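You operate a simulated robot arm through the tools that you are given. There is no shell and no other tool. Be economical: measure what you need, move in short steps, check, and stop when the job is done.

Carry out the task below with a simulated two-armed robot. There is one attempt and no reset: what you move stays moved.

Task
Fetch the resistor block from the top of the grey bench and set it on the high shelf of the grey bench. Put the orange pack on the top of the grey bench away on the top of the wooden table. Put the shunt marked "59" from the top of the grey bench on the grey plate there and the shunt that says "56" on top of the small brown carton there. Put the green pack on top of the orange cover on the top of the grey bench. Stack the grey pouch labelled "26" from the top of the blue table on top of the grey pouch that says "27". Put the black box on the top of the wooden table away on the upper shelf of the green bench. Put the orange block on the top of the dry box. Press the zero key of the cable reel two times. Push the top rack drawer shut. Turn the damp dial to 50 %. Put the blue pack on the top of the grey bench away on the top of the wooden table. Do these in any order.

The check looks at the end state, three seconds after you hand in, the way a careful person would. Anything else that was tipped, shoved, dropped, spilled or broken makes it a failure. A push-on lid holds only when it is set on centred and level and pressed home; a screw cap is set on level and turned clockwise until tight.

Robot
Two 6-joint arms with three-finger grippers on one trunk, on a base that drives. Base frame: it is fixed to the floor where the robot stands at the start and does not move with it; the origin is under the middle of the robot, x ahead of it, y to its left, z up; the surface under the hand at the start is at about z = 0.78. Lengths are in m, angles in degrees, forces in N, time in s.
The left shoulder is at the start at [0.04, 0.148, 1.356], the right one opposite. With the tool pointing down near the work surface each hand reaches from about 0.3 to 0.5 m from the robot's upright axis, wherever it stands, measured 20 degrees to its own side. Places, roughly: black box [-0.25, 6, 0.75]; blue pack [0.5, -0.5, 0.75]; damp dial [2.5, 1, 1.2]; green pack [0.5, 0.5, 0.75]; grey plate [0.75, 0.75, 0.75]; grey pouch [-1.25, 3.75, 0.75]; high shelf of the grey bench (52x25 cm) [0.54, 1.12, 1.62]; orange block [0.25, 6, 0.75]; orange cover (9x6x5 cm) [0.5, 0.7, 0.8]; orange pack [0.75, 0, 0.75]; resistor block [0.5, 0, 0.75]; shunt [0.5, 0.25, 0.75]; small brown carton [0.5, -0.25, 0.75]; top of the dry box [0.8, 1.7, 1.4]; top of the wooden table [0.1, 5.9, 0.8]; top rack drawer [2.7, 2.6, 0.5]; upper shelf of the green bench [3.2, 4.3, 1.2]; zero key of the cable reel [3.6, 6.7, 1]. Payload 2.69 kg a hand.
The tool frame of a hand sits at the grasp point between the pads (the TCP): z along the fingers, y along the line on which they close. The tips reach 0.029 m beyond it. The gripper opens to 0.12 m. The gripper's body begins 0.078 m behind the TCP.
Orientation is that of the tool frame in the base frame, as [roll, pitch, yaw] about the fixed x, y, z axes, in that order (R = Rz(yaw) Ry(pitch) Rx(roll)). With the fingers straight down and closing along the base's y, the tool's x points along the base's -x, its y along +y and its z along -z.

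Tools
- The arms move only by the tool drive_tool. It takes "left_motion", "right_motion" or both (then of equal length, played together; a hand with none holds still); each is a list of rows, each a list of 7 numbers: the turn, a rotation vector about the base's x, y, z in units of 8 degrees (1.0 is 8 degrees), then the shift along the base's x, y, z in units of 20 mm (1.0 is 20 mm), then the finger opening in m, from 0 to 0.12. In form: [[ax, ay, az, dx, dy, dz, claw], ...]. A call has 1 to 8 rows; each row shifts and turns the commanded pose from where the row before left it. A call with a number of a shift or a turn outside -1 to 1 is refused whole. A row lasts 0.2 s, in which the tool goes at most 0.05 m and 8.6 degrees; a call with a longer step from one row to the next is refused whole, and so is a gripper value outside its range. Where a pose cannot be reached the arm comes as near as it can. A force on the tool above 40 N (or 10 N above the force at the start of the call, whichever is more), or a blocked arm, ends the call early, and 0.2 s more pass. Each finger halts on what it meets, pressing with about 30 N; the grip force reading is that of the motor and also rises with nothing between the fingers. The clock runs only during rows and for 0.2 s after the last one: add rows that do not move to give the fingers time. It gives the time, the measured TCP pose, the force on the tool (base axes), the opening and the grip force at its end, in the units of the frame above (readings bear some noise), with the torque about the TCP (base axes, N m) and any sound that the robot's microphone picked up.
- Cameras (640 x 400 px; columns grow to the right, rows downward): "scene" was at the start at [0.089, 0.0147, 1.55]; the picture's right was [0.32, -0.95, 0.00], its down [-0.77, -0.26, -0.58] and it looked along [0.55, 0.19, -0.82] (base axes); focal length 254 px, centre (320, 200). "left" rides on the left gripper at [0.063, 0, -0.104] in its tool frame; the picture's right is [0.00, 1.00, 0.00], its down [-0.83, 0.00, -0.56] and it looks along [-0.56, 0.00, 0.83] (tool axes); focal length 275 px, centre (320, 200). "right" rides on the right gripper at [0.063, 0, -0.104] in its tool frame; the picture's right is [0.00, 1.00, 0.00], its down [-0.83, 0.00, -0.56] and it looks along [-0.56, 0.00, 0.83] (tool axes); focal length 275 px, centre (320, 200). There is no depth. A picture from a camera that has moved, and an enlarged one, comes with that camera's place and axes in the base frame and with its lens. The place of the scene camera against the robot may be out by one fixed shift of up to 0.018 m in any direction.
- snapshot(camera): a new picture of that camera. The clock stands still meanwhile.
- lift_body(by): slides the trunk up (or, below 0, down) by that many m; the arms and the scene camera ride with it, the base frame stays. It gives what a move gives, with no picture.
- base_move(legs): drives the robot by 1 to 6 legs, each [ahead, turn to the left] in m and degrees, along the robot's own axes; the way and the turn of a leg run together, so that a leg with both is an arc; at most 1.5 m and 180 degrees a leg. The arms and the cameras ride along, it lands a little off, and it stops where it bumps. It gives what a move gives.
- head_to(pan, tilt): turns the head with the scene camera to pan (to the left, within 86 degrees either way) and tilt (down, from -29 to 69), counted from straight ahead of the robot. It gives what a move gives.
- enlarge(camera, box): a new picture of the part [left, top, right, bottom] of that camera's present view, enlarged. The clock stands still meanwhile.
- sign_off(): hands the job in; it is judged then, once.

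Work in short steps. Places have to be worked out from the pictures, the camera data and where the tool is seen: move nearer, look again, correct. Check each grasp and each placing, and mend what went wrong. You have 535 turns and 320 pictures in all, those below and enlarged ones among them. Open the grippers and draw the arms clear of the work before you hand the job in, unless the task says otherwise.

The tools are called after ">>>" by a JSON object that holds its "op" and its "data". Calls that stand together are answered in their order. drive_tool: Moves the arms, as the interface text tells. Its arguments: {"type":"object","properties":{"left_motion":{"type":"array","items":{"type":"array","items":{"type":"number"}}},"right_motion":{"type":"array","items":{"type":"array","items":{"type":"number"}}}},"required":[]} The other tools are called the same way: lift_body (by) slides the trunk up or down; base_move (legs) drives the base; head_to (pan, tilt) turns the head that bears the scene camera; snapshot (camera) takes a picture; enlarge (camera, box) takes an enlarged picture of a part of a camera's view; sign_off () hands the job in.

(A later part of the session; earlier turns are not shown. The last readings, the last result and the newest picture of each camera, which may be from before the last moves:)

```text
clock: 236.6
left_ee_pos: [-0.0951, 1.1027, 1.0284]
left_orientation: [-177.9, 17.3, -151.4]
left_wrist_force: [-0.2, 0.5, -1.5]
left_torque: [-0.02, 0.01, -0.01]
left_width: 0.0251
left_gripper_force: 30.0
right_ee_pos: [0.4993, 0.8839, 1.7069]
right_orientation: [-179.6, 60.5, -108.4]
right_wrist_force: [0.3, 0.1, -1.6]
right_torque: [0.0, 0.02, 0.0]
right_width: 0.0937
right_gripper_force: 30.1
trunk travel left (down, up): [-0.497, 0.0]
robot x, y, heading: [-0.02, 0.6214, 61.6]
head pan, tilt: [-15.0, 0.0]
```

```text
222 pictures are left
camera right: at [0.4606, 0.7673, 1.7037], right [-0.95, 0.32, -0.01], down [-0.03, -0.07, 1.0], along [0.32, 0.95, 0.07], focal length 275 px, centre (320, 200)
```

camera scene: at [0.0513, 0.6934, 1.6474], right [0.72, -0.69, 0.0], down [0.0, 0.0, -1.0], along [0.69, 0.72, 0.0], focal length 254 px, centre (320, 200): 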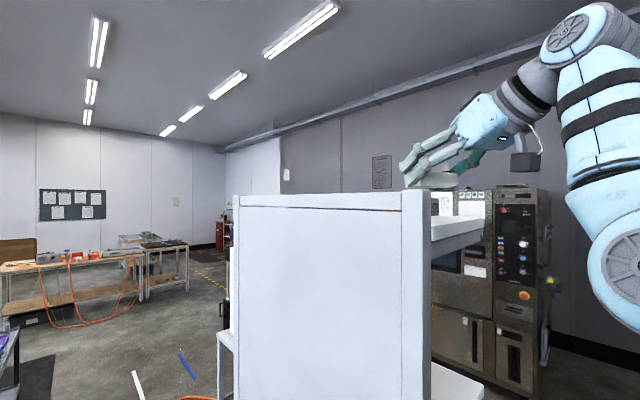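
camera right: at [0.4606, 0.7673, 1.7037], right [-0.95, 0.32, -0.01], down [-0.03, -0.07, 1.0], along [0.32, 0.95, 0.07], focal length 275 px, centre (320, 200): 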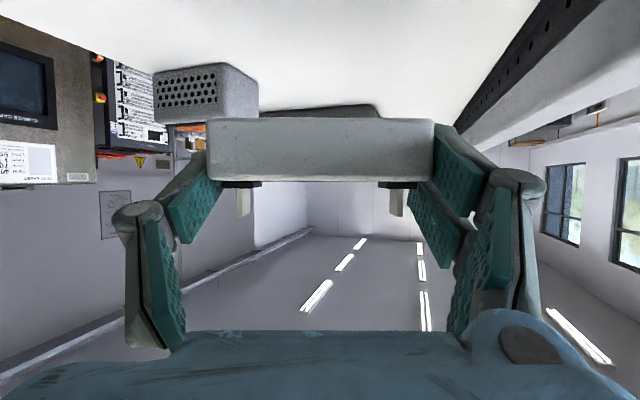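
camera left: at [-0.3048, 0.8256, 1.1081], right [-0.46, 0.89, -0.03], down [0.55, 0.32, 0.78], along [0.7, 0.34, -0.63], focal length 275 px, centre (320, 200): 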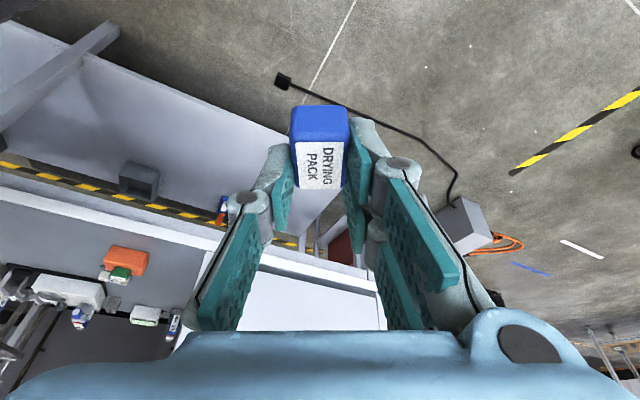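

Clear view: free shelf area ahead, perforated box at (0.59–0.655, ≥0.938). Move +0.02 y and lower toward contact (expected TCP z≈1.649).

>>> {"op": "drive_tool", "data": {"right_motion": [[0, 0, 0, -0.1, 1, 0, 0.07], [0, 0, 0, 0, 0, -1, 0.07], [0, 0, 0, 0, 0, -1, 0.07], [0, 0, 0, 0, 0, -0.4, 0.07], [0, 0, 0, 0, 0, 0, 0.07]]}}

>>> {"op": "snapshot", "data": {"camera": "right"}}

```text
clock: 237.8
left_ee_pos: [-0.0951, 1.1041, 1.0267]
left_orientation: [-177.8, 17.1, -151.3]
left_wrist_force: [0.4, 0.0, 0.3]
left_torque: [0.03, -0.01, -0.01]
left_width: 0.025
left_gripper_force: 29.9
right_ee_pos: [0.5126, 0.9173, 1.6832]
right_orientation: [-179.7, 60.4, -108.3]
right_wrist_force: [0.6, -0.1, -1.5]
right_torque: [0.0, 0.0, 0.03]
right_width: 0.0937
right_gripper_force: 30.1
right hand out of reach, approached as far as the arm can: row 1, 2, 3, 4
trunk travel left (down, up): [-0.497, 0.0]
robot x, y, heading: [-0.0236, 0.6208, 61.2]
head pan, tilt: [-15.0, 0.0]
```

```text
221 pictures are left
camera right: at [0.4746, 0.8017, 1.6823], right [-0.95, 0.32, -0.01], down [-0.03, -0.07, 1.0], along [0.32, 0.95, 0.07], focal length 275 px, centre (320, 200)
```

right: 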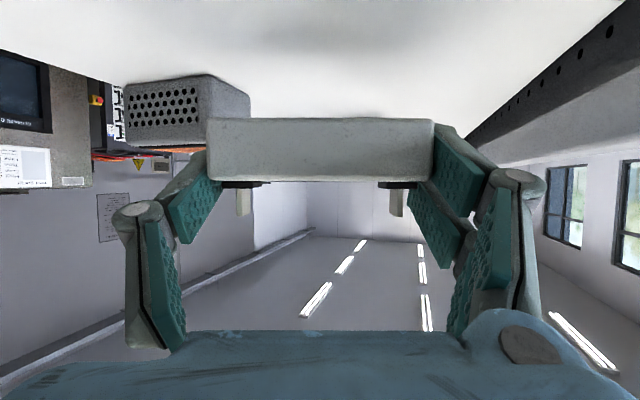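

The arm is at its stretched limit, drifting outward as it lowers. Pull in slightly toward the robot while lowering.

>>> {"op": "drive_tool", "data": {"right_motion": [[0, 0, 0, -0.4, -0.5, -0.2, 0.07], [0, 0, 0, -0.3, -0.3, -0.5, 0.07], [0, 0, 0, 0, 0, -0.5, 0.07], [0, 0, 0, 0, 0, 0, 0.07]]}}

```text
clock: 238.8
left_ee_pos: [-0.0937, 1.1041, 1.0262]
left_orientation: [-177.9, 17.1, -151.3]
left_wrist_force: [-0.2, 0.3, -0.8]
left_torque: [0.01, -0.02, -0.03]
left_width: 0.0247
left_gripper_force: 30.2
right_ee_pos: [0.5153, 0.9138, 1.6857]
right_orientation: [-179.7, 60.3, -108.4]
right_wrist_force: [-0.1, 0.2, -2.1]
right_torque: [-0.04, 0.02, 0.03]
right_width: 0.0938
right_gripper_force: 29.9
right hand out of reach, approached as far as the arm can: row 1, 2, 3
trunk travel left (down, up): [-0.497, 0.0]
robot x, y, heading: [-0.0193, 0.6203, 61.2]
head pan, tilt: [-15.0, 0.0]
```

This is an inner limit of the wrist; at z≈1.65 the reach must be ≈0.635 m. Back the base 0.04 and push the hand out while lowering.

>>> {"op": "base_move", "data": {"legs": [[-0.04, 0]]}}

>>> {"op": "drive_tool", "data": {"right_motion": [[0, 0, 0, 0.4, 0.3, -0.2, 0.07], [0, 0, 0, 0.4, 0.3, -0.4, 0.07], [0, 0, 0, 0.4, 0.2, -0.5, 0.07], [0, 0, 0, 0, 0, 0, 0.07]]}}

>>> {"op": "snapshot", "data": {"camera": "right"}}

```text
clock: 239.7
left_ee_pos: [-0.1111, 1.0755, 1.0236]
left_orientation: [-177.7, 16.6, -151.1]
left_wrist_force: [1.0, 1.0, -0.2]
left_torque: [-0.07, 0.04, 0.0]
left_width: 0.0249
left_gripper_force: 30.3
right_ee_pos: [0.5021, 0.8891, 1.6813]
right_orientation: [-179.9, 59.8, -108.5]
right_wrist_force: [-0.1, 0.5, -2.6]
right_torque: [-0.06, 0.02, 0.04]
right_width: 0.0938
right_gripper_force: 30.2
trunk travel left (down, up): [-0.497, 0.0]
robot x, y, heading: [-0.0401, 0.586, 61.3]
head pan, tilt: [-15.0, 0.0]
```

```text
clock: 240.7
left_ee_pos: [-0.1139, 1.0687, 1.0265]
left_orientation: [-178.0, 17.0, -151.1]
left_wrist_force: [0.1, 0.6, 0.2]
left_torque: [-0.03, 0.0, -0.01]
left_width: 0.0249
left_gripper_force: 30.0
right_ee_pos: [0.52, 0.8935, 1.6626]
right_orientation: [-179.9, 60.4, -108.4]
right_wrist_force: [-0.1, -1.5, -1.9]
right_torque: [0.0, 0.0, -0.01]
right_width: 0.0936
right_gripper_force: 29.7
trunk travel left (down, up): [-0.497, 0.0]
robot x, y, heading: [-0.0372, 0.5885, 61.4]
head pan, tilt: [-15.0, 0.0]
```

```text
220 pictures are left
camera right: at [0.481, 0.7781, 1.66], right [-0.95, 0.32, -0.01], down [-0.03, -0.07, 1.0], along [0.32, 0.95, 0.07], focal length 275 px, centre (320, 200)
```

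right: 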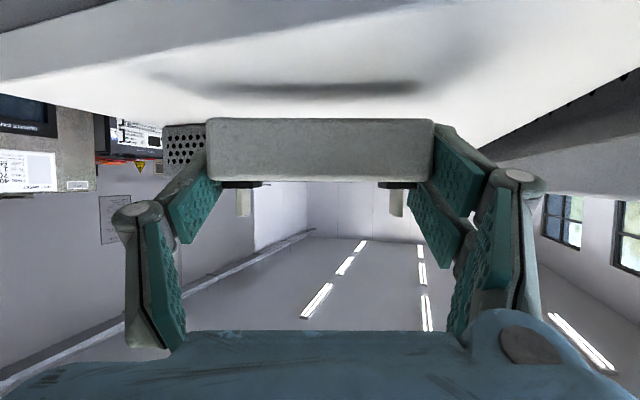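

Block is over the shelf (edge y≈0.834), ~1.4 cm above it. Creep down.

>>> {"op": "drive_tool", "data": {"right_motion": [[0, 0, 0, 0.05, 0.05, -0.4, 0.07], [0, 0, 0, 0, 0, -0.25, 0.07], [0, 0, 0, 0, 0, -0.15, 0.07], [0, 0, 0, 0, 0, 0, 0.07]]}}

```text
clock: 241.7
left_ee_pos: [-0.1151, 1.0686, 1.026]
left_orientation: [-177.8, 17.1, -151.2]
left_wrist_force: [-0.6, 0.4, -0.8]
left_torque: [0.01, 0.01, -0.01]
left_width: 0.025
left_gripper_force: 30.4
right_ee_pos: [0.5205, 0.8955, 1.6488]
right_orientation: [-179.6, 60.7, -108.3]
right_wrist_force: [8.3, 7.2, 24.4]
right_torque: [0.76, 0.98, -0.47]
right_width: 0.0936
right_gripper_force: 30.3
trunk travel left (down, up): [-0.497, 0.0]
robot x, y, heading: [-0.0385, 0.5877, 61.5]
head pan, tilt: [-15.0, 0.0]
```

Contact. Ease up 2 mm, open fully, then raise 1 cm.

>>> {"op": "drive_tool", "data": {"right_motion": [[0, 0, 0, 0, 0, 0.12, 0.07], [0, 0, 0, 0, 0, 0, 0.1], [0, 0, 0, 0, 0, 0, 0.12], [0, 0, 0, 0, 0, 0, 0.12], [0, 0, 0, 0, 0, 0.3, 0.12], [0, 0, 0, 0, 0, 0.2, 0.12]]}}

>>> {"op": "snapshot", "data": {"camera": "right"}}

```text
clock: 243.1
left_ee_pos: [-0.115, 1.0688, 1.0268]
left_orientation: [-177.9, 17.1, -151.2]
left_wrist_force: [0.1, 0.3, -0.3]
left_torque: [-0.02, 0.0, 0.03]
left_width: 0.0246
left_gripper_force: 30.5
right_ee_pos: [0.5192, 0.8959, 1.6599]
right_orientation: [-179.6, 60.3, -108.3]
right_wrist_force: [-1.0, 0.9, 0.5]
right_torque: [0.0, -0.02, -0.01]
right_width: 0.12
right_gripper_force: 0.0
trunk travel left (down, up): [-0.497, 0.0]
robot x, y, heading: [-0.0418, 0.5862, 61.4]
head pan, tilt: [-15.0, 0.0]
```

```text
219 pictures are left
camera right: at [0.481, 0.779, 1.6567], right [-0.95, 0.32, -0.01], down [-0.03, -0.07, 1.0], along [0.32, 0.95, 0.07], focal length 275 px, centre (320, 200)
```

right: 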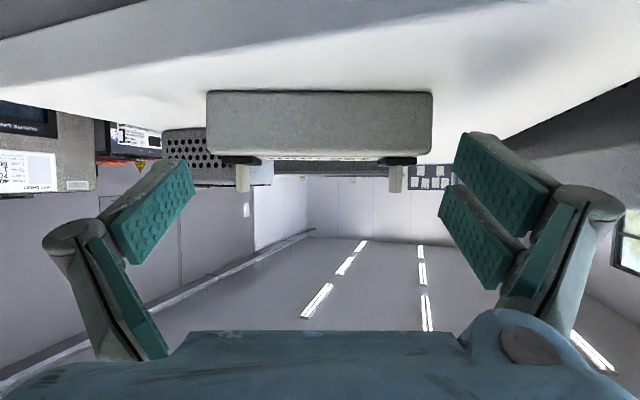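

The resistor block rests on the high shelf. Back out along the heading.

>>> {"op": "base_move", "data": {"legs": [[-0.12, 0]]}}

>>> {"op": "snapshot", "data": {"camera": "right"}}

```text
clock: 244.3
left_ee_pos: [-0.1693, 0.9694, 1.0236]
left_orientation: [-177.6, 16.7, -150.9]
left_wrist_force: [0.6, 0.6, -0.7]
left_torque: [-0.08, 0.02, 0.01]
left_width: 0.0247
left_gripper_force: 30.3
right_ee_pos: [0.4685, 0.8027, 1.6549]
right_orientation: [-179.8, 59.8, -108.3]
right_wrist_force: [1.2, 0.8, -0.9]
right_torque: [0.0, 0.02, 0.03]
right_width: 0.1197
right_gripper_force: 0.0
trunk travel left (down, up): [-0.497, 0.0]
robot x, y, heading: [-0.0973, 0.4808, 61.5]
head pan, tilt: [-15.0, 0.0]
```

```text
218 pictures are left
camera right: at [0.4301, 0.6876, 1.6528], right [-0.95, 0.31, -0.01], down [-0.02, -0.06, 1.0], along [0.31, 0.95, 0.06], focal length 275 px, centre (320, 200)
```

right: 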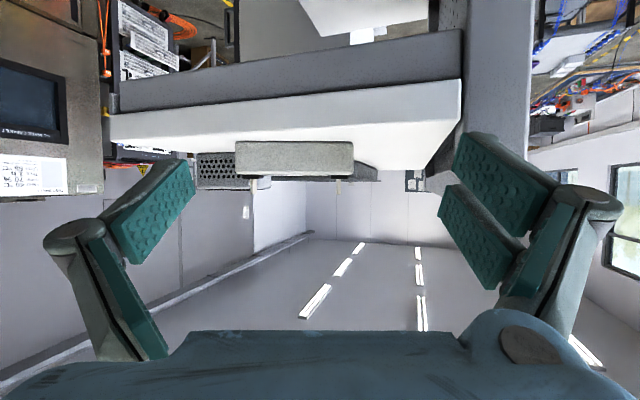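

Now back off, face front again, and bring the right hand down.

>>> {"op": "base_move", "data": {"legs": [[-0.2, 0], [0, -61]]}}

>>> {"op": "drive_tool", "data": {"right_motion": [[0, 0, 0, 0, 0, -1, 0.12], [0, 0, 0, 0, 0, -1, 0.12], [0, 0, 0, 0, 0, -1, 0.12], [0, 0, 0, 0, 0, -1, 0.12], [0, 0, 0, 0, 0, -1, 0.12], [0, 0, 0, 0, 0, -1, 0.12], [0, 0, 0, 0, 0, -1, 0.12], [0, 0, 0, 0, 0, -1, 0.12]]}}

>>> {"op": "drive_tool", "data": {"right_motion": [[0, 0, 0, 0, 0, -1, 0.12], [0, 0, 0, 0, 0, -1, 0.12], [0, 0, 0, 0, 0, -1, 0.12], [0, 0, 0, 0, 0, -1, 0.12], [0, 0, 0, 0, 0, -1, 0.12], [0, 0, 0, 0, 0, -1, 0.12], [0, 0, 0, 0, 0, -1, 0.12], [0, 0, 0, 0, 0, -1, 0.12]]}}

>>> {"op": "drive_tool", "data": {"right_motion": [[0, 0, 0, 0, 0, -1, 0.12], [0, 0, 0, 0, 0, -1, 0.12], [0, 0, 0, 0, 0, -1, 0.12], [0, 0, 0, 0, 0, -1, 0.12], [0, 0, 0, 0, 0, -1, 0.12], [0, 0, 0, 0, 0, -1, 0.12], [0, 0, 0, 0, 0, -1, 0.12], [0, 0, 0, 0, 0, -1, 0.12]]}}

>>> {"op": "drive_tool", "data": {"right_motion": [[-0.17, 0.98, 0, 0, 0, -1, 0.12], [-0.17, 0.98, 0, 0, 0, -1, 0.12], [-0.17, 0.98, 0, 0, 0, -1, 0.12], [-0.17, 0.98, 0, 0, 0, -1, 0.12], [-0.17, 0.98, 0, 0, 0, -1, 0.12], [-0.17, 0.98, 0, 0, 0, -1, 0.12], [-0.17, 0.98, 0, 0, 0, -1, 0.12], [-0.08, 0.47, 0, 0, 0, -0.5, 0.12]]}}

```text
clock: 248.6
left_ee_pos: [0.1929, 0.6131, 1.0267]
left_orientation: [-177.9, 17.0, 148.3]
left_wrist_force: [0.2, 0.1, -0.2]
left_torque: [0.02, 0.0, -0.01]
left_width: 0.0247
left_gripper_force: 30.1
right_ee_pos: [0.3562, -0.0225, 1.6583]
right_orientation: [-179.6, 60.2, -168.7]
right_wrist_force: [-0.4, 0.2, 0.2]
right_torque: [-0.02, 0.0, -0.01]
right_width: 0.1198
right_gripper_force: 0.0
trunk travel left (down, up): [-0.497, 0.0]
robot x, y, heading: [-0.1893, 0.3097, 0.7]
head pan, tilt: [-15.0, 0.0]
```

```text
clock: 250.4
left_ee_pos: [0.1932, 0.6131, 1.0277]
left_orientation: [-177.9, 17.2, 148.3]
left_wrist_force: [0.5, 0.2, -0.2]
left_torque: [0.02, 0.01, 0.01]
left_width: 0.0248
left_gripper_force: 29.6
right_ee_pos: [0.3564, -0.0246, 1.5]
right_orientation: [-179.7, 60.2, -168.9]
right_wrist_force: [-0.1, -0.1, 0.4]
right_torque: [0.02, -0.01, 0.01]
right_width: 0.1201
right_gripper_force: 0.1
trunk travel left (down, up): [-0.497, 0.0]
robot x, y, heading: [-0.1896, 0.309, 0.6]
head pan, tilt: [-15.0, 0.0]
```

```text
clock: 252.2
left_ee_pos: [0.1922, 0.6125, 1.0269]
left_orientation: [-177.8, 17.0, 148.3]
left_wrist_force: [-0.2, -0.7, 0.8]
left_torque: [-0.03, 0.01, -0.05]
left_width: 0.0246
left_gripper_force: 29.5
right_ee_pos: [0.3548, -0.024, 1.3399]
right_orientation: [-179.8, 60.3, -168.8]
right_wrist_force: [-0.8, 0.1, -0.2]
right_torque: [0.02, -0.01, 0.0]
right_width: 0.1204
right_gripper_force: 0.0
trunk travel left (down, up): [-0.497, 0.0]
robot x, y, heading: [-0.1921, 0.3124, 1.0]
head pan, tilt: [-15.0, 0.0]
```

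```text
clock: 254.0
left_ee_pos: [0.1936, 0.6117, 1.0269]
left_orientation: [-177.8, 17.1, 148.4]
left_wrist_force: [-0.2, -0.2, -0.1]
left_torque: [0.02, 0.03, 0.01]
left_width: 0.0249
left_gripper_force: 30.2
right_ee_pos: [0.3532, -0.0241, 1.1795]
right_orientation: [-179.7, 60.3, -168.8]
right_wrist_force: [-1.0, 0.8, -0.4]
right_torque: [0.01, 0.04, 0.01]
right_width: 0.1199
right_gripper_force: 0.0
trunk travel left (down, up): [-0.497, 0.0]
robot x, y, heading: [-0.1909, 0.311, 0.9]
head pan, tilt: [-15.0, 0.0]
```

```text
clock: 255.8
left_ee_pos: [0.1932, 0.6144, 1.0265]
left_orientation: [-177.9, 17.2, 148.4]
left_wrist_force: [-0.1, -0.6, -0.6]
left_torque: [0.03, -0.02, -0.01]
left_width: 0.0249
left_gripper_force: 30.2
right_ee_pos: [0.3576, -0.0234, 1.03]
right_orientation: [179.1, 0.7, -169.4]
right_wrist_force: [-0.3, -0.1, -0.6]
right_torque: [0.0, -0.03, -0.02]
right_width: 0.1202
right_gripper_force: 0.1
trunk travel left (down, up): [-0.497, 0.0]
robot x, y, heading: [-0.1882, 0.3103, 0.6]
head pan, tilt: [-15.0, 0.0]
```

Right hand is tool-down again. Shift right 0.17 m and go in to reach the orange pack at ≈(0.657, −0.08).

>>> {"op": "base_move", "data": {"legs": [[0, -90], [0.17, 0], [0, 90], [0.27, 0]]}}

>>> {"op": "snapshot", "data": {"camera": "right"}}

```text
clock: 265.3
left_ee_pos: [0.2117, 0.4412, 1.0289]
left_orientation: [-178.0, 17.8, 148.0]
left_wrist_force: [-0.1, 0.8, -0.1]
left_torque: [-0.04, 0.03, 0.0]
left_width: 0.0248
left_gripper_force: 29.5
right_ee_pos: [0.3611, -0.2001, 1.0294]
right_orientation: [179.0, -0.8, -170.7]
right_wrist_force: [-29.9, -2.8, 5.3]
right_torque: [-0.21, -1.2, -2.2]
right_width: 0.12
right_gripper_force: 0.0
trunk travel left (down, up): [-0.497, 0.0]
robot x, y, heading: [-0.1703, 0.1389, 0.3]
head pan, tilt: [-15.0, 0.0]
stopped in leg 4: the force on the tool passed its limit at 57 N (the readings are from after the stop); the commanded pose is now the measured one
```

```text
217 pictures are left
camera right: at [0.3005, -0.2124, 1.1346], right [-0.17, 0.99, 0.02], down [0.83, 0.13, 0.54], along [0.53, 0.1, -0.84], focal length 275 px, centre (320, 200)
```

right: 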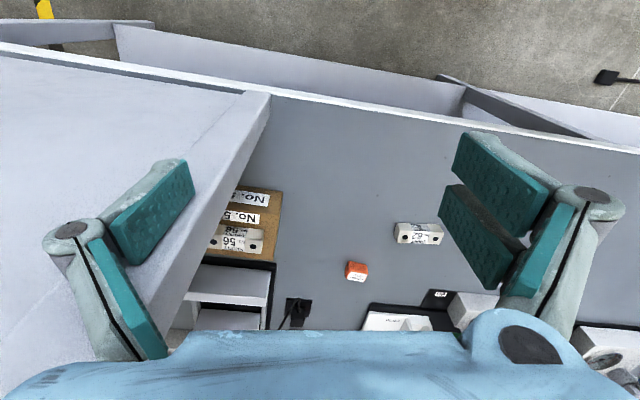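

The right finger touched the panel post. Back off 0.06 and bring the hand inward +y.

>>> {"op": "base_move", "data": {"legs": [[-0.06, 0]]}}

>>> {"op": "drive_tool", "data": {"right_motion": [[0, 0, -0.2, 0, 1, 0, 0.06], [0, 0, -0.2, 0, 1, 0, 0.06], [0, 0, -0.2, 0, 1, 0, 0.06], [0, 0, -0.2, 0, 1, 0, 0.06], [0, 0, -0.2, 0, 1, 0, 0.06], [0, 0, -0.2, 0, 0.5, 0, 0.06], [0, 0, 0, 0, 0, 0, 0.06]]}}

>>> {"op": "snapshot", "data": {"camera": "right"}}

```text
clock: 266.2
left_ee_pos: [0.1668, 0.439, 1.024]
left_orientation: [-177.7, 16.9, 148.0]
left_wrist_force: [0.5, -0.6, -0.4]
left_torque: [-0.05, 0.08, -0.02]
left_width: 0.0251
left_gripper_force: 29.9
right_ee_pos: [0.3194, -0.2, 1.0208]
right_orientation: [178.8, -1.2, -170.4]
right_wrist_force: [1.5, 0.4, -0.1]
right_torque: [0.02, 0.1, -0.03]
right_width: 0.12
right_gripper_force: 0.1
trunk travel left (down, up): [-0.497, 0.0]
robot x, y, heading: [-0.2264, 0.137, 0.5]
head pan, tilt: [-15.0, 0.0]
```

```text
clock: 267.8
left_ee_pos: [0.1582, 0.4393, 1.0259]
left_orientation: [-177.9, 17.1, 147.9]
left_wrist_force: [0.1, 0.5, -0.6]
left_torque: [0.02, 0.0, 0.01]
left_width: 0.0247
left_gripper_force: 29.4
right_ee_pos: [0.3109, -0.09, 1.0262]
right_orientation: [178.8, -0.6, 179.9]
right_wrist_force: [0.5, 0.3, 0.5]
right_torque: [0.04, -0.04, 0.0]
right_width: 0.0598
right_gripper_force: 0.0
trunk travel left (down, up): [-0.497, 0.0]
robot x, y, heading: [-0.2268, 0.1368, 0.1]
head pan, tilt: [-15.0, 0.0]
```

```text
216 pictures are left
camera right: at [0.2486, -0.0929, 1.1316], right [0.0, 1.0, 0.02], down [0.84, -0.01, 0.55], along [0.55, 0.02, -0.84], focal length 275 px, centre (320, 200)
```

right: 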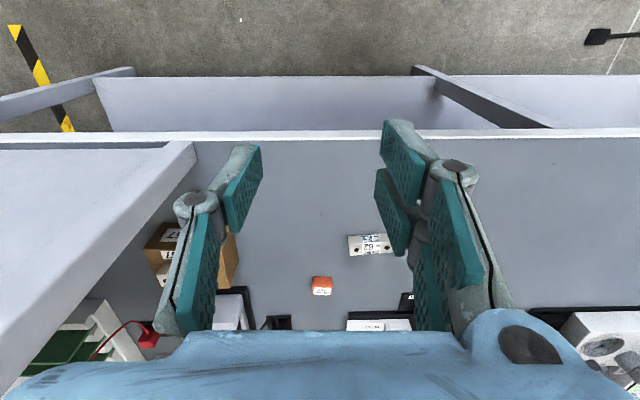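

Drive in 0.33.

>>> {"op": "base_move", "data": {"legs": [[0.33, 0]]}}

>>> {"op": "snapshot", "data": {"camera": "right"}}

```text
clock: 270.0
left_ee_pos: [0.4846, 0.4391, 1.0276]
left_orientation: [-178.0, 17.3, 147.7]
left_wrist_force: [0.0, 0.0, -1.4]
left_torque: [-0.02, -0.02, 0.0]
left_width: 0.0249
left_gripper_force: 30.4
right_ee_pos: [0.6347, -0.0904, 1.0279]
right_orientation: [178.7, -0.6, 179.8]
right_wrist_force: [0.3, -0.1, 0.5]
right_torque: [-0.04, -0.02, 0.01]
right_width: 0.06
right_gripper_force: 0.0
trunk travel left (down, up): [-0.497, 0.0]
robot x, y, heading: [0.1005, 0.1379, 0.2]
head pan, tilt: [-15.0, 0.0]
```

```text
215 pictures are left
camera right: at [0.5725, -0.0932, 1.1328], right [0.0, 1.0, 0.02], down [0.84, -0.01, 0.55], along [0.55, 0.02, -0.84], focal length 275 px, centre (320, 200)
```

right: 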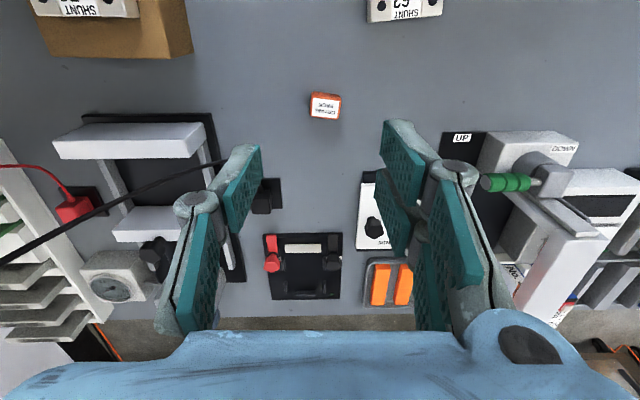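

Pack at ≈(0.657, −0.080). Nudge in 0.03, tilt the tool 20° forward for reach, and approach.

>>> {"op": "base_move", "data": {"legs": [[0.03, 0]]}}

>>> {"op": "drive_tool", "data": {"right_motion": [[0.05, -0.9, -0.25, 0, 0.2, -0.5, 0.08], [0.05, -0.9, -0.25, 0, 0.2, -0.5, 0.08], [0.05, -0.7, -0.2, 0, 0.1, -0.5, 0.08], [0, 0, 0, 0, 0, 0, 0.08]]}}

>>> {"op": "lift_body", "data": {"by": -0.12}}

>>> {"op": "snapshot", "data": {"camera": "right"}}

```text
clock: 270.8
left_ee_pos: [0.5104, 0.4375, 1.0291]
left_orientation: [-178.1, 17.5, 147.5]
left_wrist_force: [-0.1, -0.3, -0.5]
left_torque: [0.0, -0.09, 0.02]
left_width: 0.0249
left_gripper_force: 30.0
right_ee_pos: [0.6609, -0.0907, 1.0299]
right_orientation: [178.8, -0.2, 179.8]
right_wrist_force: [-1.3, -0.1, 0.9]
right_torque: [0.02, -0.11, 0.02]
right_width: 0.0598
right_gripper_force: 0.1
trunk travel left (down, up): [-0.497, 0.0]
robot x, y, heading: [0.1286, 0.139, 0.3]
head pan, tilt: [-15.0, 0.0]
```

```text
clock: 271.8
left_ee_pos: [0.5172, 0.4385, 1.0252]
left_orientation: [-177.9, 17.1, 147.8]
left_wrist_force: [-0.2, -0.4, 0.2]
left_torque: [-0.03, -0.03, -0.01]
left_width: 0.0246
left_gripper_force: 29.3
right_ee_pos: [0.6677, -0.0809, 0.9955]
right_orientation: [176.4, 19.2, 173.6]
right_wrist_force: [0.2, -0.5, 0.2]
right_torque: [0.0, 0.0, -0.02]
right_width: 0.0798
right_gripper_force: 0.1
trunk travel left (down, up): [-0.497, 0.0]
robot x, y, heading: [0.1289, 0.1376, -0.0]
head pan, tilt: [-15.0, 0.0]
```

```text
clock: 273.3
left_ee_pos: [0.5169, 0.4375, 0.907]
left_orientation: [-177.9, 17.3, 147.8]
left_wrist_force: [0.3, 0.3, -0.5]
left_torque: [-0.02, 0.0, -0.01]
left_width: 0.0248
left_gripper_force: 30.2
right_ee_pos: [0.6665, -0.0809, 0.8753]
right_orientation: [176.5, 19.3, 173.7]
right_wrist_force: [-0.7, 0.0, -0.3]
right_torque: [-0.01, -0.02, -0.02]
right_width: 0.0801
right_gripper_force: 0.1
trunk travel left (down, up): [-0.377, 0.12]
robot x, y, heading: [0.1323, 0.1381, 0.0]
head pan, tilt: [-15.0, 0.0]
```

```text
214 pictures are left
camera right: at [0.5726, -0.0774, 0.9536], right [0.08, 0.99, 0.06], down [0.59, -0.1, 0.8], along [0.8, -0.03, -0.6], focal length 275 px, centre (320, 200)
```

right: 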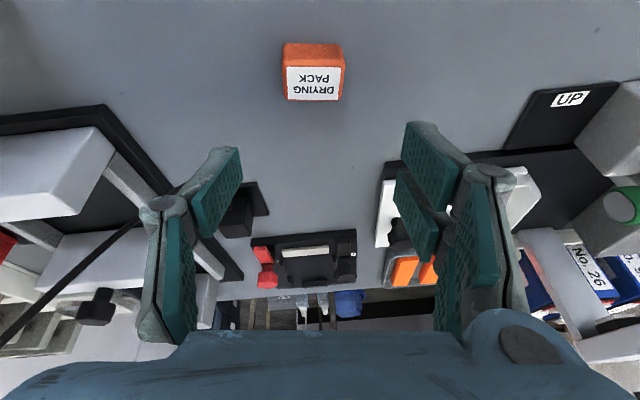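

Level the roll (−3.4°) and descend to the pack at (0.662, −0.080), then close.

>>> {"op": "drive_tool", "data": {"right_motion": [[-0.43, 0, 0, -0.2, 0, -0.8, 0.07], [0, 0, 0, 0, 0, -1, 0.07], [0, 0, 0, 0, 0, -1, 0.07], [0, 0, 0, 0, 0, -0.2, 0.07], [0, 0, 0, 0, 0, 0, 0.07]]}}

>>> {"op": "snapshot", "data": {"camera": "right"}}

```text
clock: 274.5
left_ee_pos: [0.5165, 0.4387, 0.9062]
left_orientation: [-177.9, 17.2, 147.7]
left_wrist_force: [0.4, -0.2, -0.3]
left_torque: [-0.03, 0.0, -0.02]
left_width: 0.025
left_gripper_force: 30.1
right_ee_pos: [0.6629, -0.0811, 0.8158]
right_orientation: [-179.9, 19.4, 174.9]
right_wrist_force: [0.1, 0.5, -0.3]
right_torque: [0.01, 0.0, -0.02]
right_width: 0.07
right_gripper_force: 0.1
trunk travel left (down, up): [-0.377, 0.12]
robot x, y, heading: [0.1283, 0.138, 0.1]
head pan, tilt: [-15.0, 0.0]
```

```text
213 pictures are left
camera right: at [0.5687, -0.0725, 0.8941], right [0.08, 1.0, 0.0], down [0.6, -0.05, 0.8], along [0.8, -0.07, -0.6], focal length 275 px, centre (320, 200)
```

right: 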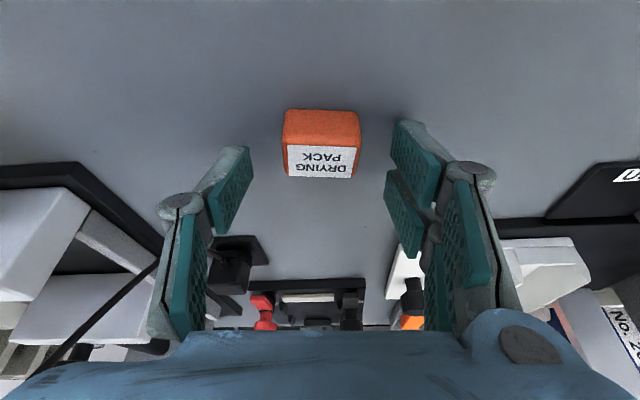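

Pack is between the fingers. Close and lift.

>>> {"op": "drive_tool", "data": {"right_motion": [[0, 0, 0, 0, 0, -0.05, 0.015], [0, 0, 0, 0, 0, 0, 0.015], [0, 0, 0, 0, 0, 0, 0.015], [0, 0, 0, 0, 0, 0, 0.015], [0, 0, 0, 0, 0, 1, 0.015], [0, 0, 0, 0, 0, 1, 0.015], [0, 0, 0, -0.5, 0, 1, 0.015]]}}

>>> {"op": "lift_body", "data": {"by": 0.12}}

>>> {"op": "snapshot", "data": {"camera": "right"}}

```text
clock: 276.1
left_ee_pos: [0.516, 0.4368, 0.9069]
left_orientation: [-177.9, 17.3, 147.8]
left_wrist_force: [-0.4, 1.1, -0.8]
left_torque: [-0.01, 0.02, -0.03]
left_width: 0.0246
left_gripper_force: 30.3
right_ee_pos: [0.6527, -0.0794, 0.8749]
right_orientation: [-179.9, 19.6, 174.8]
right_wrist_force: [0.2, -0.3, -1.4]
right_torque: [0.0, -0.04, -0.03]
right_width: 0.0346
right_gripper_force: 29.5
trunk travel left (down, up): [-0.377, 0.12]
robot x, y, heading: [0.1284, 0.1405, -0.2]
head pan, tilt: [-15.0, 0.0]
```

```text
clock: 277.6
left_ee_pos: [0.5176, 0.4394, 1.0278]
left_orientation: [-177.9, 17.1, 147.8]
left_wrist_force: [0.0, 0.9, -0.3]
left_torque: [-0.01, -0.01, 0.01]
left_width: 0.0249
left_gripper_force: 29.1
right_ee_pos: [0.6523, -0.0805, 0.9954]
right_orientation: [-179.9, 19.5, 174.9]
right_wrist_force: [0.0, 0.2, 0.2]
right_torque: [-0.03, 0.02, -0.02]
right_width: 0.0346
right_gripper_force: 30.2
trunk travel left (down, up): [-0.497, 0.0]
robot x, y, heading: [0.1307, 0.1397, 0.1]
head pan, tilt: [-15.0, 0.0]
```

```text
212 pictures are left
camera right: at [0.5582, -0.0719, 1.0721], right [0.08, 1.0, 0.0], down [0.6, -0.05, 0.8], along [0.8, -0.07, -0.6], focal length 275 px, centre (320, 200)
```

right: 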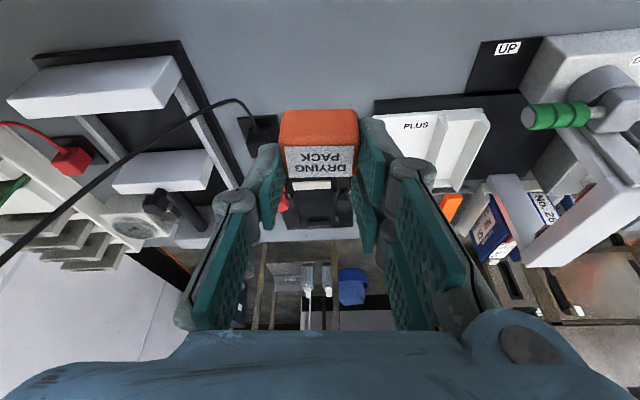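

Both packs are in hand. Back out and look toward the wooden table for a route.

>>> {"op": "base_move", "data": {"legs": [[-0.45, 0], [0, 90]]}}

>>> {"op": "head_to", "data": {"pan": 0, "tilt": 15}}

>>> {"op": "snapshot", "data": {"camera": "scene"}}

```text
clock: 284.3
left_ee_pos: [-0.6323, 0.5129, 1.0259]
left_orientation: [-177.9, 17.2, -120.0]
left_wrist_force: [-0.3, 0.5, 0.3]
left_torque: [0.01, -0.02, -0.03]
left_width: 0.0247
left_gripper_force: 29.9
right_ee_pos: [-0.1197, 0.6694, 0.9937]
right_orientation: [-179.8, 19.6, -92.8]
right_wrist_force: [-0.5, -0.5, -0.5]
right_torque: [-0.01, 0.01, 0.0]
right_width: 0.0347
right_gripper_force: 30.0
trunk travel left (down, up): [-0.497, 0.0]
robot x, y, heading: [-0.3193, 0.1392, 92.3]
head pan, tilt: [-15.0, 0.0]
```

```text
clock: 285.0
left_ee_pos: [-0.6314, 0.5125, 1.0266]
left_orientation: [-178.0, 17.2, -120.0]
left_wrist_force: [-0.6, 0.8, 0.5]
left_torque: [0.02, -0.03, 0.04]
left_width: 0.0247
left_gripper_force: 29.9
right_ee_pos: [-0.1196, 0.6689, 0.9957]
right_orientation: [-179.9, 19.5, -92.9]
right_wrist_force: [0.3, -0.1, 0.1]
right_torque: [-0.01, 0.02, 0.01]
right_width: 0.0345
right_gripper_force: 29.8
trunk travel left (down, up): [-0.497, 0.0]
robot x, y, heading: [-0.3172, 0.1371, 92.3]
head pan, tilt: [0.0, 15.0]
```

```text
211 pictures are left
camera scene: at [-0.3231, 0.2434, 1.6232], right [1.0, 0.04, 0.0], down [0.01, -0.26, -0.97], along [-0.04, 0.97, -0.26], focal length 254 px, centre (320, 200)
```

scene: 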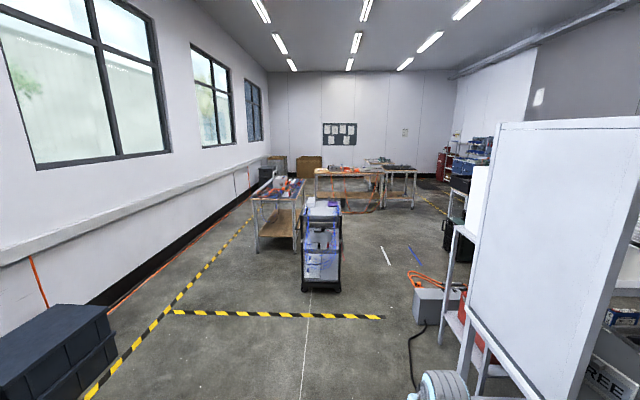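

Route: the trolley stands at x −0.6…−0.2, y 2.6–3.1, a grey box at x≥0.48; I'll pass between at x≈0.14. Tuck the left hand inward first, then drive in legs.

>>> {"op": "drive_tool", "data": {"left_motion": [[0, 0, 0, 1, 0.5, 0, 0.015], [0, 0, 0, 1, 0.5, 0, 0.015], [0, 0, 0, 1, 0.5, 0, 0.015], [0, 0, 0, 1, 0.5, 0, 0.015], [0, 0, 0, 0, 0, 0, 0.015]]}}

>>> {"op": "base_move", "data": {"legs": [[0, -13.8], [1.085, 0], [0, -2], [1.0, 0], [0, 13.5]]}}

>>> {"op": "snapshot", "data": {"camera": "scene"}}

```text
clock: 286.2
left_ee_pos: [-0.5542, 0.5518, 1.0274]
left_orientation: [-177.9, 17.1, -120.0]
left_wrist_force: [-0.4, 0.0, 0.0]
left_torque: [-0.02, 0.01, 0.01]
left_width: 0.0247
left_gripper_force: 30.2
right_ee_pos: [-0.121, 0.668, 0.996]
right_orientation: [-179.9, 19.4, -92.9]
right_wrist_force: [0.1, 0.6, 0.8]
right_torque: [0.01, -0.01, -0.01]
right_width: 0.0345
right_gripper_force: 29.6
trunk travel left (down, up): [-0.497, 0.0]
robot x, y, heading: [-0.3167, 0.1408, 92.5]
head pan, tilt: [0.0, 15.0]
```

```text
clock: 298.5
left_ee_pos: [-0.0907, 2.5782, 1.027]
left_orientation: [-177.9, 17.0, -122.2]
left_wrist_force: [-0.1, 0.7, 0.3]
left_torque: [0.02, -0.05, -0.01]
left_width: 0.0251
left_gripper_force: 29.6
right_ee_pos: [0.3484, 2.6788, 0.9933]
right_orientation: [-179.9, 19.5, -95.0]
right_wrist_force: [-0.2, 0.9, -0.7]
right_torque: [-0.05, -0.02, 0.0]
right_width: 0.0345
right_gripper_force: 30.0
trunk travel left (down, up): [-0.497, 0.0]
robot x, y, heading: [0.127, 2.1594, 90.0]
head pan, tilt: [0.0, 15.0]
```

```text
210 pictures are left
camera scene: at [0.13, 2.2619, 1.6231], right [1.0, 0.0, 0.0], down [0.0, -0.26, -0.97], along [0.0, 0.97, -0.26], focal length 254 px, centre (320, 200)
```

scene: 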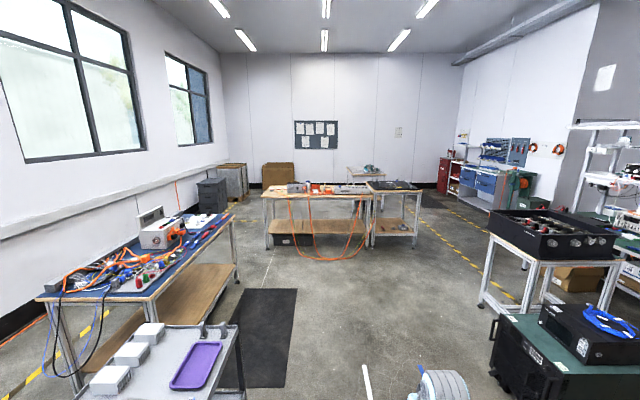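

There's free space to the right; swing out to x≈0.35 to pass the trolley, then go up toward the table.

>>> {"op": "base_move", "data": {"legs": [[0, -30], [0.45, 0], [0, 30], [1.5, 0]]}}

>>> {"op": "head_to", "data": {"pan": 5, "tilt": 35}}

>>> {"op": "snapshot", "data": {"camera": "scene"}}

```text
clock: 301.8
left_ee_pos: [0.268, 2.7735, 1.0322]
left_orientation: [-178.2, 17.2, -156.2]
left_wrist_force: [1.0, -0.6, 0.7]
left_torque: [0.08, 0.04, 0.08]
left_width: 0.0249
left_gripper_force: 29.8
right_ee_pos: [0.6879, 2.6134, 0.9935]
right_orientation: [179.7, 19.9, -128.8]
right_wrist_force: [1.5, -0.3, -0.5]
right_torque: [0.04, 0.05, 0.04]
right_width: 0.0346
right_gripper_force: 30.1
trunk travel left (down, up): [-0.497, 0.0]
robot x, y, heading: [0.1916, 2.3249, 47.9]
head pan, tilt: [0.0, 15.0]
stopped in leg 2: the robot was blocked; the commanded pose is now the measured one
```

```text
clock: 302.6
left_ee_pos: [0.2629, 2.7828, 1.0287]
left_orientation: [-177.7, 17.3, -156.0]
left_wrist_force: [-0.1, 0.4, 0.4]
left_torque: [0.0, -0.03, -0.04]
left_width: 0.0246
left_gripper_force: 29.8
right_ee_pos: [0.6823, 2.6217, 0.9941]
right_orientation: [-179.7, 19.7, -128.6]
right_wrist_force: [0.0, -0.8, -0.4]
right_torque: [0.0, -0.03, 0.01]
right_width: 0.0345
right_gripper_force: 29.5
trunk travel left (down, up): [-0.497, 0.0]
robot x, y, heading: [0.1911, 2.3247, 47.8]
head pan, tilt: [5.0, 35.0]
```

```text
209 pictures are left
camera scene: at [0.2588, 2.3985, 1.5912], right [0.8, -0.6, 0.0], down [-0.35, -0.46, -0.82], along [0.49, 0.65, -0.57], focal length 254 px, centre (320, 200)
```

scene: 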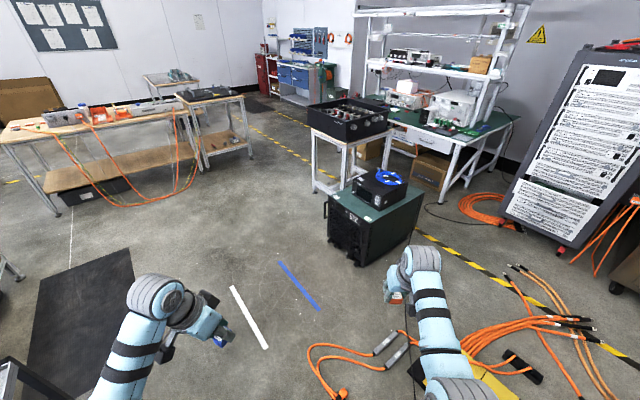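

Blocked by something low, probably the grey floor box. Look down there.

>>> {"op": "head_to", "data": {"pan": -40, "tilt": 60}}

>>> {"op": "snapshot", "data": {"camera": "scene"}}

```text
clock: 303.7
left_ee_pos: [0.2619, 2.7837, 1.0288]
left_orientation: [-177.7, 17.3, -156.0]
left_wrist_force: [-0.1, -0.1, -0.8]
left_torque: [0.01, 0.03, 0.0]
left_width: 0.0248
left_gripper_force: 29.7
right_ee_pos: [0.6821, 2.6216, 0.9954]
right_orientation: [-179.7, 19.8, -128.5]
right_wrist_force: [0.4, -0.1, -0.4]
right_torque: [0.01, 0.01, -0.02]
right_width: 0.0347
right_gripper_force: 30.0
trunk travel left (down, up): [-0.497, 0.0]
robot x, y, heading: [0.192, 2.3261, 48.1]
head pan, tilt: [-40.0, 60.0]
```

```text
208 pictures are left
camera scene: at [0.2713, 2.3376, 1.5568], right [0.14, -0.99, 0.0], down [-0.86, -0.12, -0.5], along [0.5, 0.07, -0.87], focal length 254 px, centre (320, 200)
```

scene: 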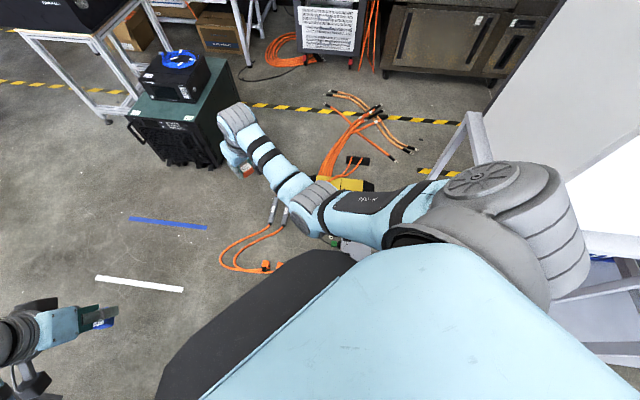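

>>> {"op": "base_move", "data": {"legs": [[-0.1, 0], [0, 42]]}}

>>> {"op": "head_to", "data": {"pan": 30, "tilt": 45}}

>>> {"op": "snapshot", "data": {"camera": "scene"}}

>>> {"op": "head_to", "data": {"pan": -45, "tilt": 50}}

>>> {"op": "snapshot", "data": {"camera": "scene"}}

```text
clock: 306.8
left_ee_pos: [-0.1329, 2.6348, 1.0289]
left_orientation: [-177.7, 17.3, -114.0]
left_wrist_force: [0.5, 1.4, 0.1]
left_torque: [-0.01, 0.03, -0.02]
left_width: 0.0248
left_gripper_force: 30.8
right_ee_pos: [0.2869, 2.796, 0.994]
right_orientation: [-179.7, 19.8, -86.6]
right_wrist_force: [0.0, 0.5, -0.8]
right_torque: [-0.01, 0.01, -0.01]
right_width: 0.0347
right_gripper_force: 30.1
trunk travel left (down, up): [-0.497, 0.0]
robot x, y, heading: [0.1195, 2.2439, 90.1]
head pan, tilt: [-40.0, 60.0]
```

```text
clock: 308.2
left_ee_pos: [-0.1333, 2.6357, 1.0278]
left_orientation: [-177.7, 17.3, -114.0]
left_wrist_force: [-0.3, 0.2, 0.7]
left_torque: [-0.02, 0.01, 0.01]
left_width: 0.0247
left_gripper_force: 29.7
right_ee_pos: [0.286, 2.7962, 0.9936]
right_orientation: [-179.7, 19.7, -86.6]
right_wrist_force: [0.2, 0.6, -0.5]
right_torque: [0.01, 0.03, -0.01]
right_width: 0.0348
right_gripper_force: 29.9
trunk travel left (down, up): [-0.497, 0.0]
robot x, y, heading: [0.1202, 2.2479, 90.0]
head pan, tilt: [30.0, 45.0]
```

```text
207 pictures are left
camera scene: at [0.082, 2.3282, 1.5763], right [0.87, 0.5, 0.0], down [0.35, -0.61, -0.71], along [-0.35, 0.61, -0.71], focal length 254 px, centre (320, 200)
```

scene: 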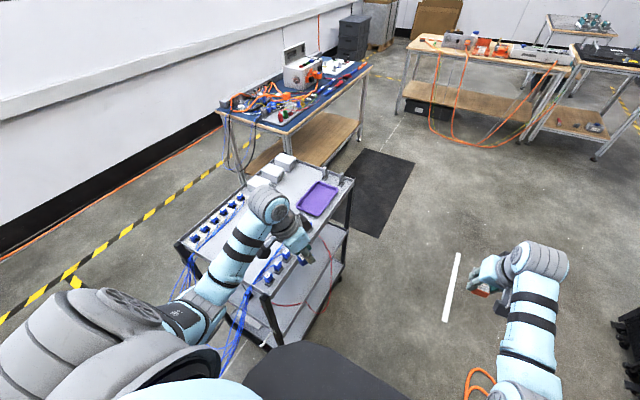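

```text
clock: 309.7
left_ee_pos: [-0.1335, 2.6345, 1.0277]
left_orientation: [-177.6, 17.2, -114.0]
left_wrist_force: [0.4, 1.2, -0.4]
left_torque: [0.02, 0.0, -0.01]
left_width: 0.025
left_gripper_force: 29.9
right_ee_pos: [0.2874, 2.7966, 0.9938]
right_orientation: [-179.7, 19.7, -86.6]
right_wrist_force: [0.4, -0.3, -0.1]
right_torque: [-0.02, 0.02, 0.0]
right_width: 0.0344
right_gripper_force: 30.1
trunk travel left (down, up): [-0.497, 0.0]
robot x, y, heading: [0.1249, 2.2453, 89.9]
head pan, tilt: [-45.0, 50.0]
```

```text
206 pictures are left
camera scene: at [0.1769, 2.3121, 1.5694], right [0.71, -0.71, 0.0], down [-0.54, -0.54, -0.64], along [0.46, 0.45, -0.77], focal length 254 px, centre (320, 200)
```

scene: 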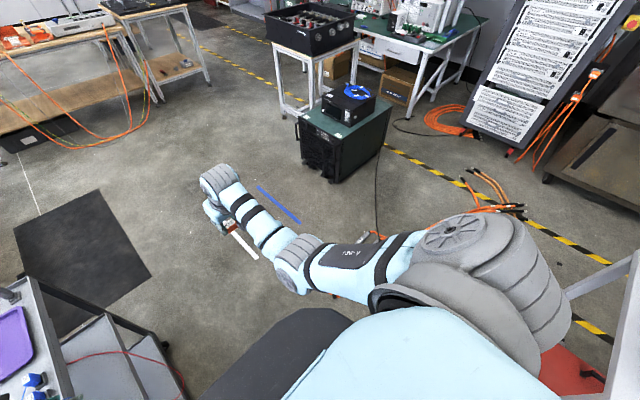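

At x=0.12 there is clearance on both sides (trolley edge x≈−0.22, top z≈0.85). Go straight ahead.

>>> {"op": "base_move", "data": {"legs": [[1.2, 0], [1.0, 0]]}}

>>> {"op": "head_to", "data": {"pan": 0, "tilt": 30}}

>>> {"op": "snapshot", "data": {"camera": "scene"}}

```text
clock: 320.6
left_ee_pos: [-0.1242, 4.841, 1.0289]
left_orientation: [-177.7, 17.4, -113.9]
left_wrist_force: [-0.5, 0.6, -0.1]
left_torque: [0.02, 0.02, 0.01]
left_width: 0.0247
left_gripper_force: 30.6
right_ee_pos: [0.2954, 5.0045, 0.9951]
right_orientation: [-179.7, 19.8, -86.5]
right_wrist_force: [0.0, -0.2, 0.4]
right_torque: [0.0, 0.01, -0.01]
right_width: 0.0348
right_gripper_force: 29.7
trunk travel left (down, up): [-0.497, 0.0]
robot x, y, heading: [0.1318, 4.4554, 89.9]
head pan, tilt: [-45.0, 50.0]
```

```text
clock: 321.7
left_ee_pos: [-0.1242, 4.8421, 1.0299]
left_orientation: [-177.7, 17.4, -113.9]
left_wrist_force: [-0.1, -0.1, -0.7]
left_torque: [0.0, -0.02, -0.02]
left_width: 0.0249
left_gripper_force: 30.0
right_ee_pos: [0.2951, 5.0042, 0.9942]
right_orientation: [-179.7, 19.7, -86.4]
right_wrist_force: [-1.6, -0.8, 0.0]
right_torque: [-0.01, -0.01, 0.0]
right_width: 0.0347
right_gripper_force: 30.5
trunk travel left (down, up): [-0.497, 0.0]
robot x, y, heading: [0.1335, 4.4531, 89.7]
head pan, tilt: [0.0, 30.0]
```

```text
205 pictures are left
camera scene: at [0.1322, 4.5559, 1.5989], right [1.0, 0.0, 0.0], down [0.0, -0.5, -0.87], along [0.0, 0.87, -0.5], focal length 254 px, centre (320, 200)
```

scene: 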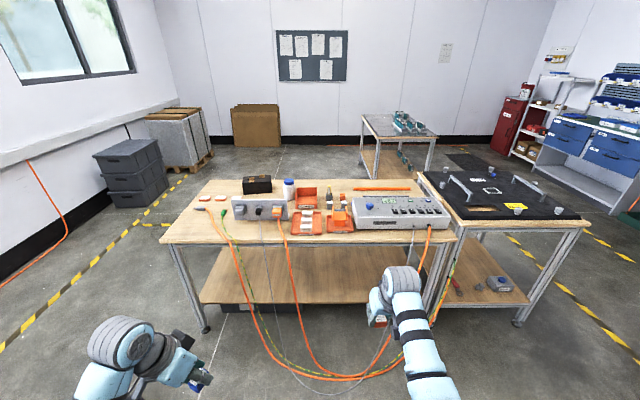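

Enlarge the table to identify black box, orange block and free spots.

>>> {"op": "enlarge", "data": {"camera": "scene", "box": [160, 160, 464, 250]}}

>>> {"op": "enlarge", "data": {"camera": "scene", "box": [270, 165, 430, 265]}}

```text
2.11 times, centred on (312, 205) of scene
camera zoom: at [0.1322, 4.5559, 1.5989], right [1.0, 0.0, 0.0], down [0.0, -0.5, -0.87], along [0.0, 0.87, -0.5], focal length 535 px, centre (337, 190)
```

zoom: 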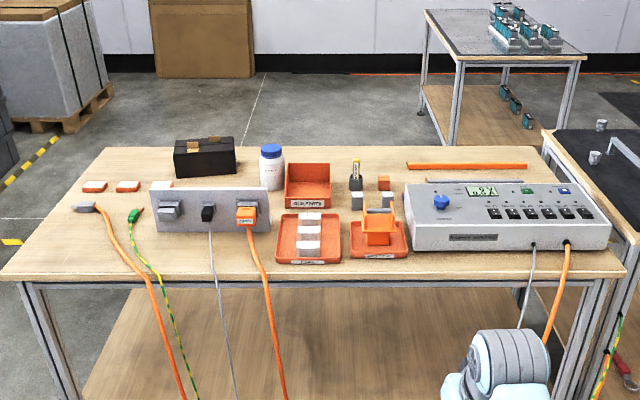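

```text
4.00 times, centred on (350, 215) of scene
camera zoom: at [0.1322, 4.5559, 1.5989], right [1.0, 0.0, 0.0], down [0.0, -0.5, -0.87], along [0.0, 0.87, -0.5], focal length 1017 px, centre (200, 140)
```

zoom: 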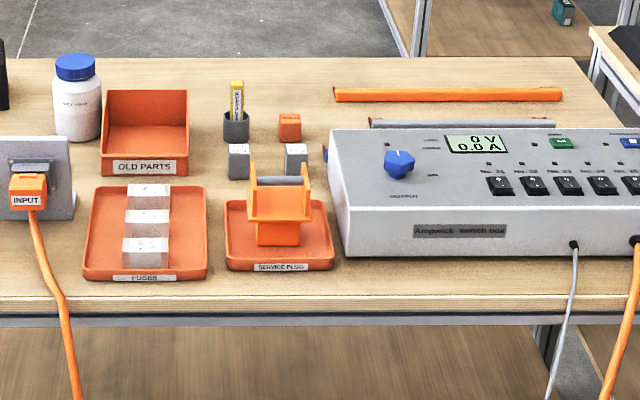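

The orange cube is the orange block (≈(0.27, 5.95)); black box ≈(−0.28, 6.03). Cables hang at the front, and both lie nearer the back edge (y≈6.24), so I'll go round the left end to the back side.

>>> {"op": "base_move", "data": {"legs": [[0, 70.2], [1.31, 0], [0, -70]]}}

>>> {"op": "snapshot", "data": {"camera": "scene"}}

```text
clock: 329.0
left_ee_pos: [-0.9832, 4.5515, 1.027]
left_orientation: [-177.6, 17.3, -39.9]
left_wrist_force: [0.1, -1.0, 0.4]
left_torque: [0.06, 0.01, 0.01]
left_width: 0.0247
left_gripper_force: 30.1
right_ee_pos: [-1.0237, 4.9994, 0.9956]
right_orientation: [-179.5, 19.7, -12.5]
right_wrist_force: [1.0, -0.7, 0.5]
right_torque: [0.08, -0.02, 0.01]
right_width: 0.0345
right_gripper_force: 29.3
trunk travel left (down, up): [-0.497, 0.0]
robot x, y, heading: [-0.53, 4.7173, 168.2]
head pan, tilt: [0.0, 30.0]
stopped in leg 2: the robot was blocked; the commanded pose is now the measured one
```

```text
202 pictures are left
camera scene: at [-0.6417, 4.7229, 1.5991], right [0.2, 0.98, 0.01], down [0.49, -0.09, -0.87], along [-0.85, 0.18, -0.5], focal length 254 px, centre (320, 200)
```

scene: 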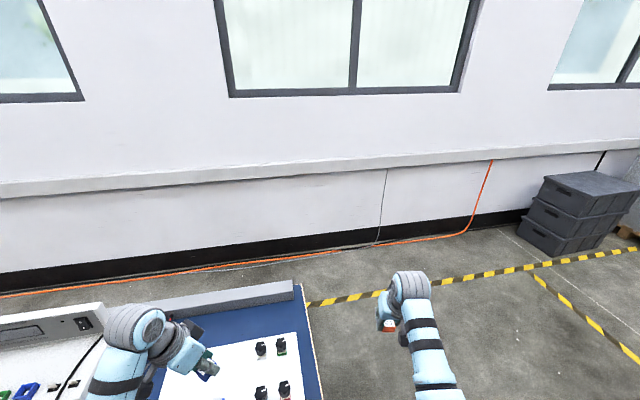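

The base met the blue table's north end (y≈4.7). Back off, go a bit further north, then west.

>>> {"op": "base_move", "data": {"legs": [[-0.25, 0], [0, -78], [0.36, 0], [0, 90], [0.9, 0]]}}

>>> {"op": "snapshot", "data": {"camera": "scene"}}

```text
clock: 342.2
left_ee_pos: [-1.0843, 4.7167, 1.0277]
left_orientation: [-178.1, 17.3, -21.2]
left_wrist_force: [1.1, -0.7, 1.2]
left_torque: [0.06, 0.03, 0.01]
left_width: 0.0248
left_gripper_force: 30.0
right_ee_pos: [-1.2672, 5.1294, 0.9962]
right_orientation: [-179.7, 19.6, 6.1]
right_wrist_force: [0.7, -0.6, -0.1]
right_torque: [0.04, 0.04, 0.01]
right_width: 0.0346
right_gripper_force: 30.5
trunk travel left (down, up): [-0.497, 0.0]
robot x, y, heading: [-0.716, 5.0395, -166.2]
head pan, tilt: [0.0, 30.0]
stopped in leg 5: the robot was blocked; the commanded pose is now the measured one
```

```text
201 pictures are left
camera scene: at [-0.8189, 4.9944, 1.5992], right [-0.24, 0.97, 0.01], down [0.48, 0.12, -0.87], along [-0.84, -0.2, -0.5], focal length 254 px, centre (320, 200)
```

scene: 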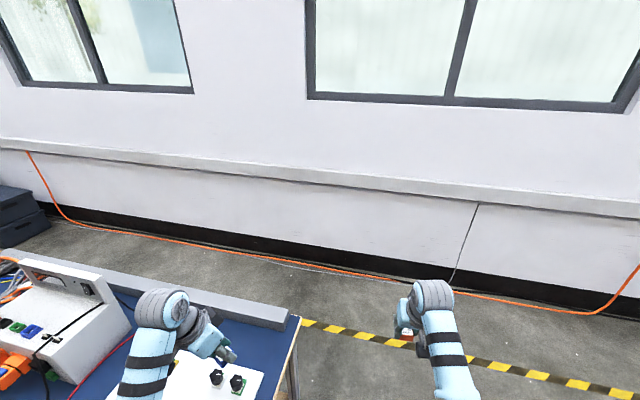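

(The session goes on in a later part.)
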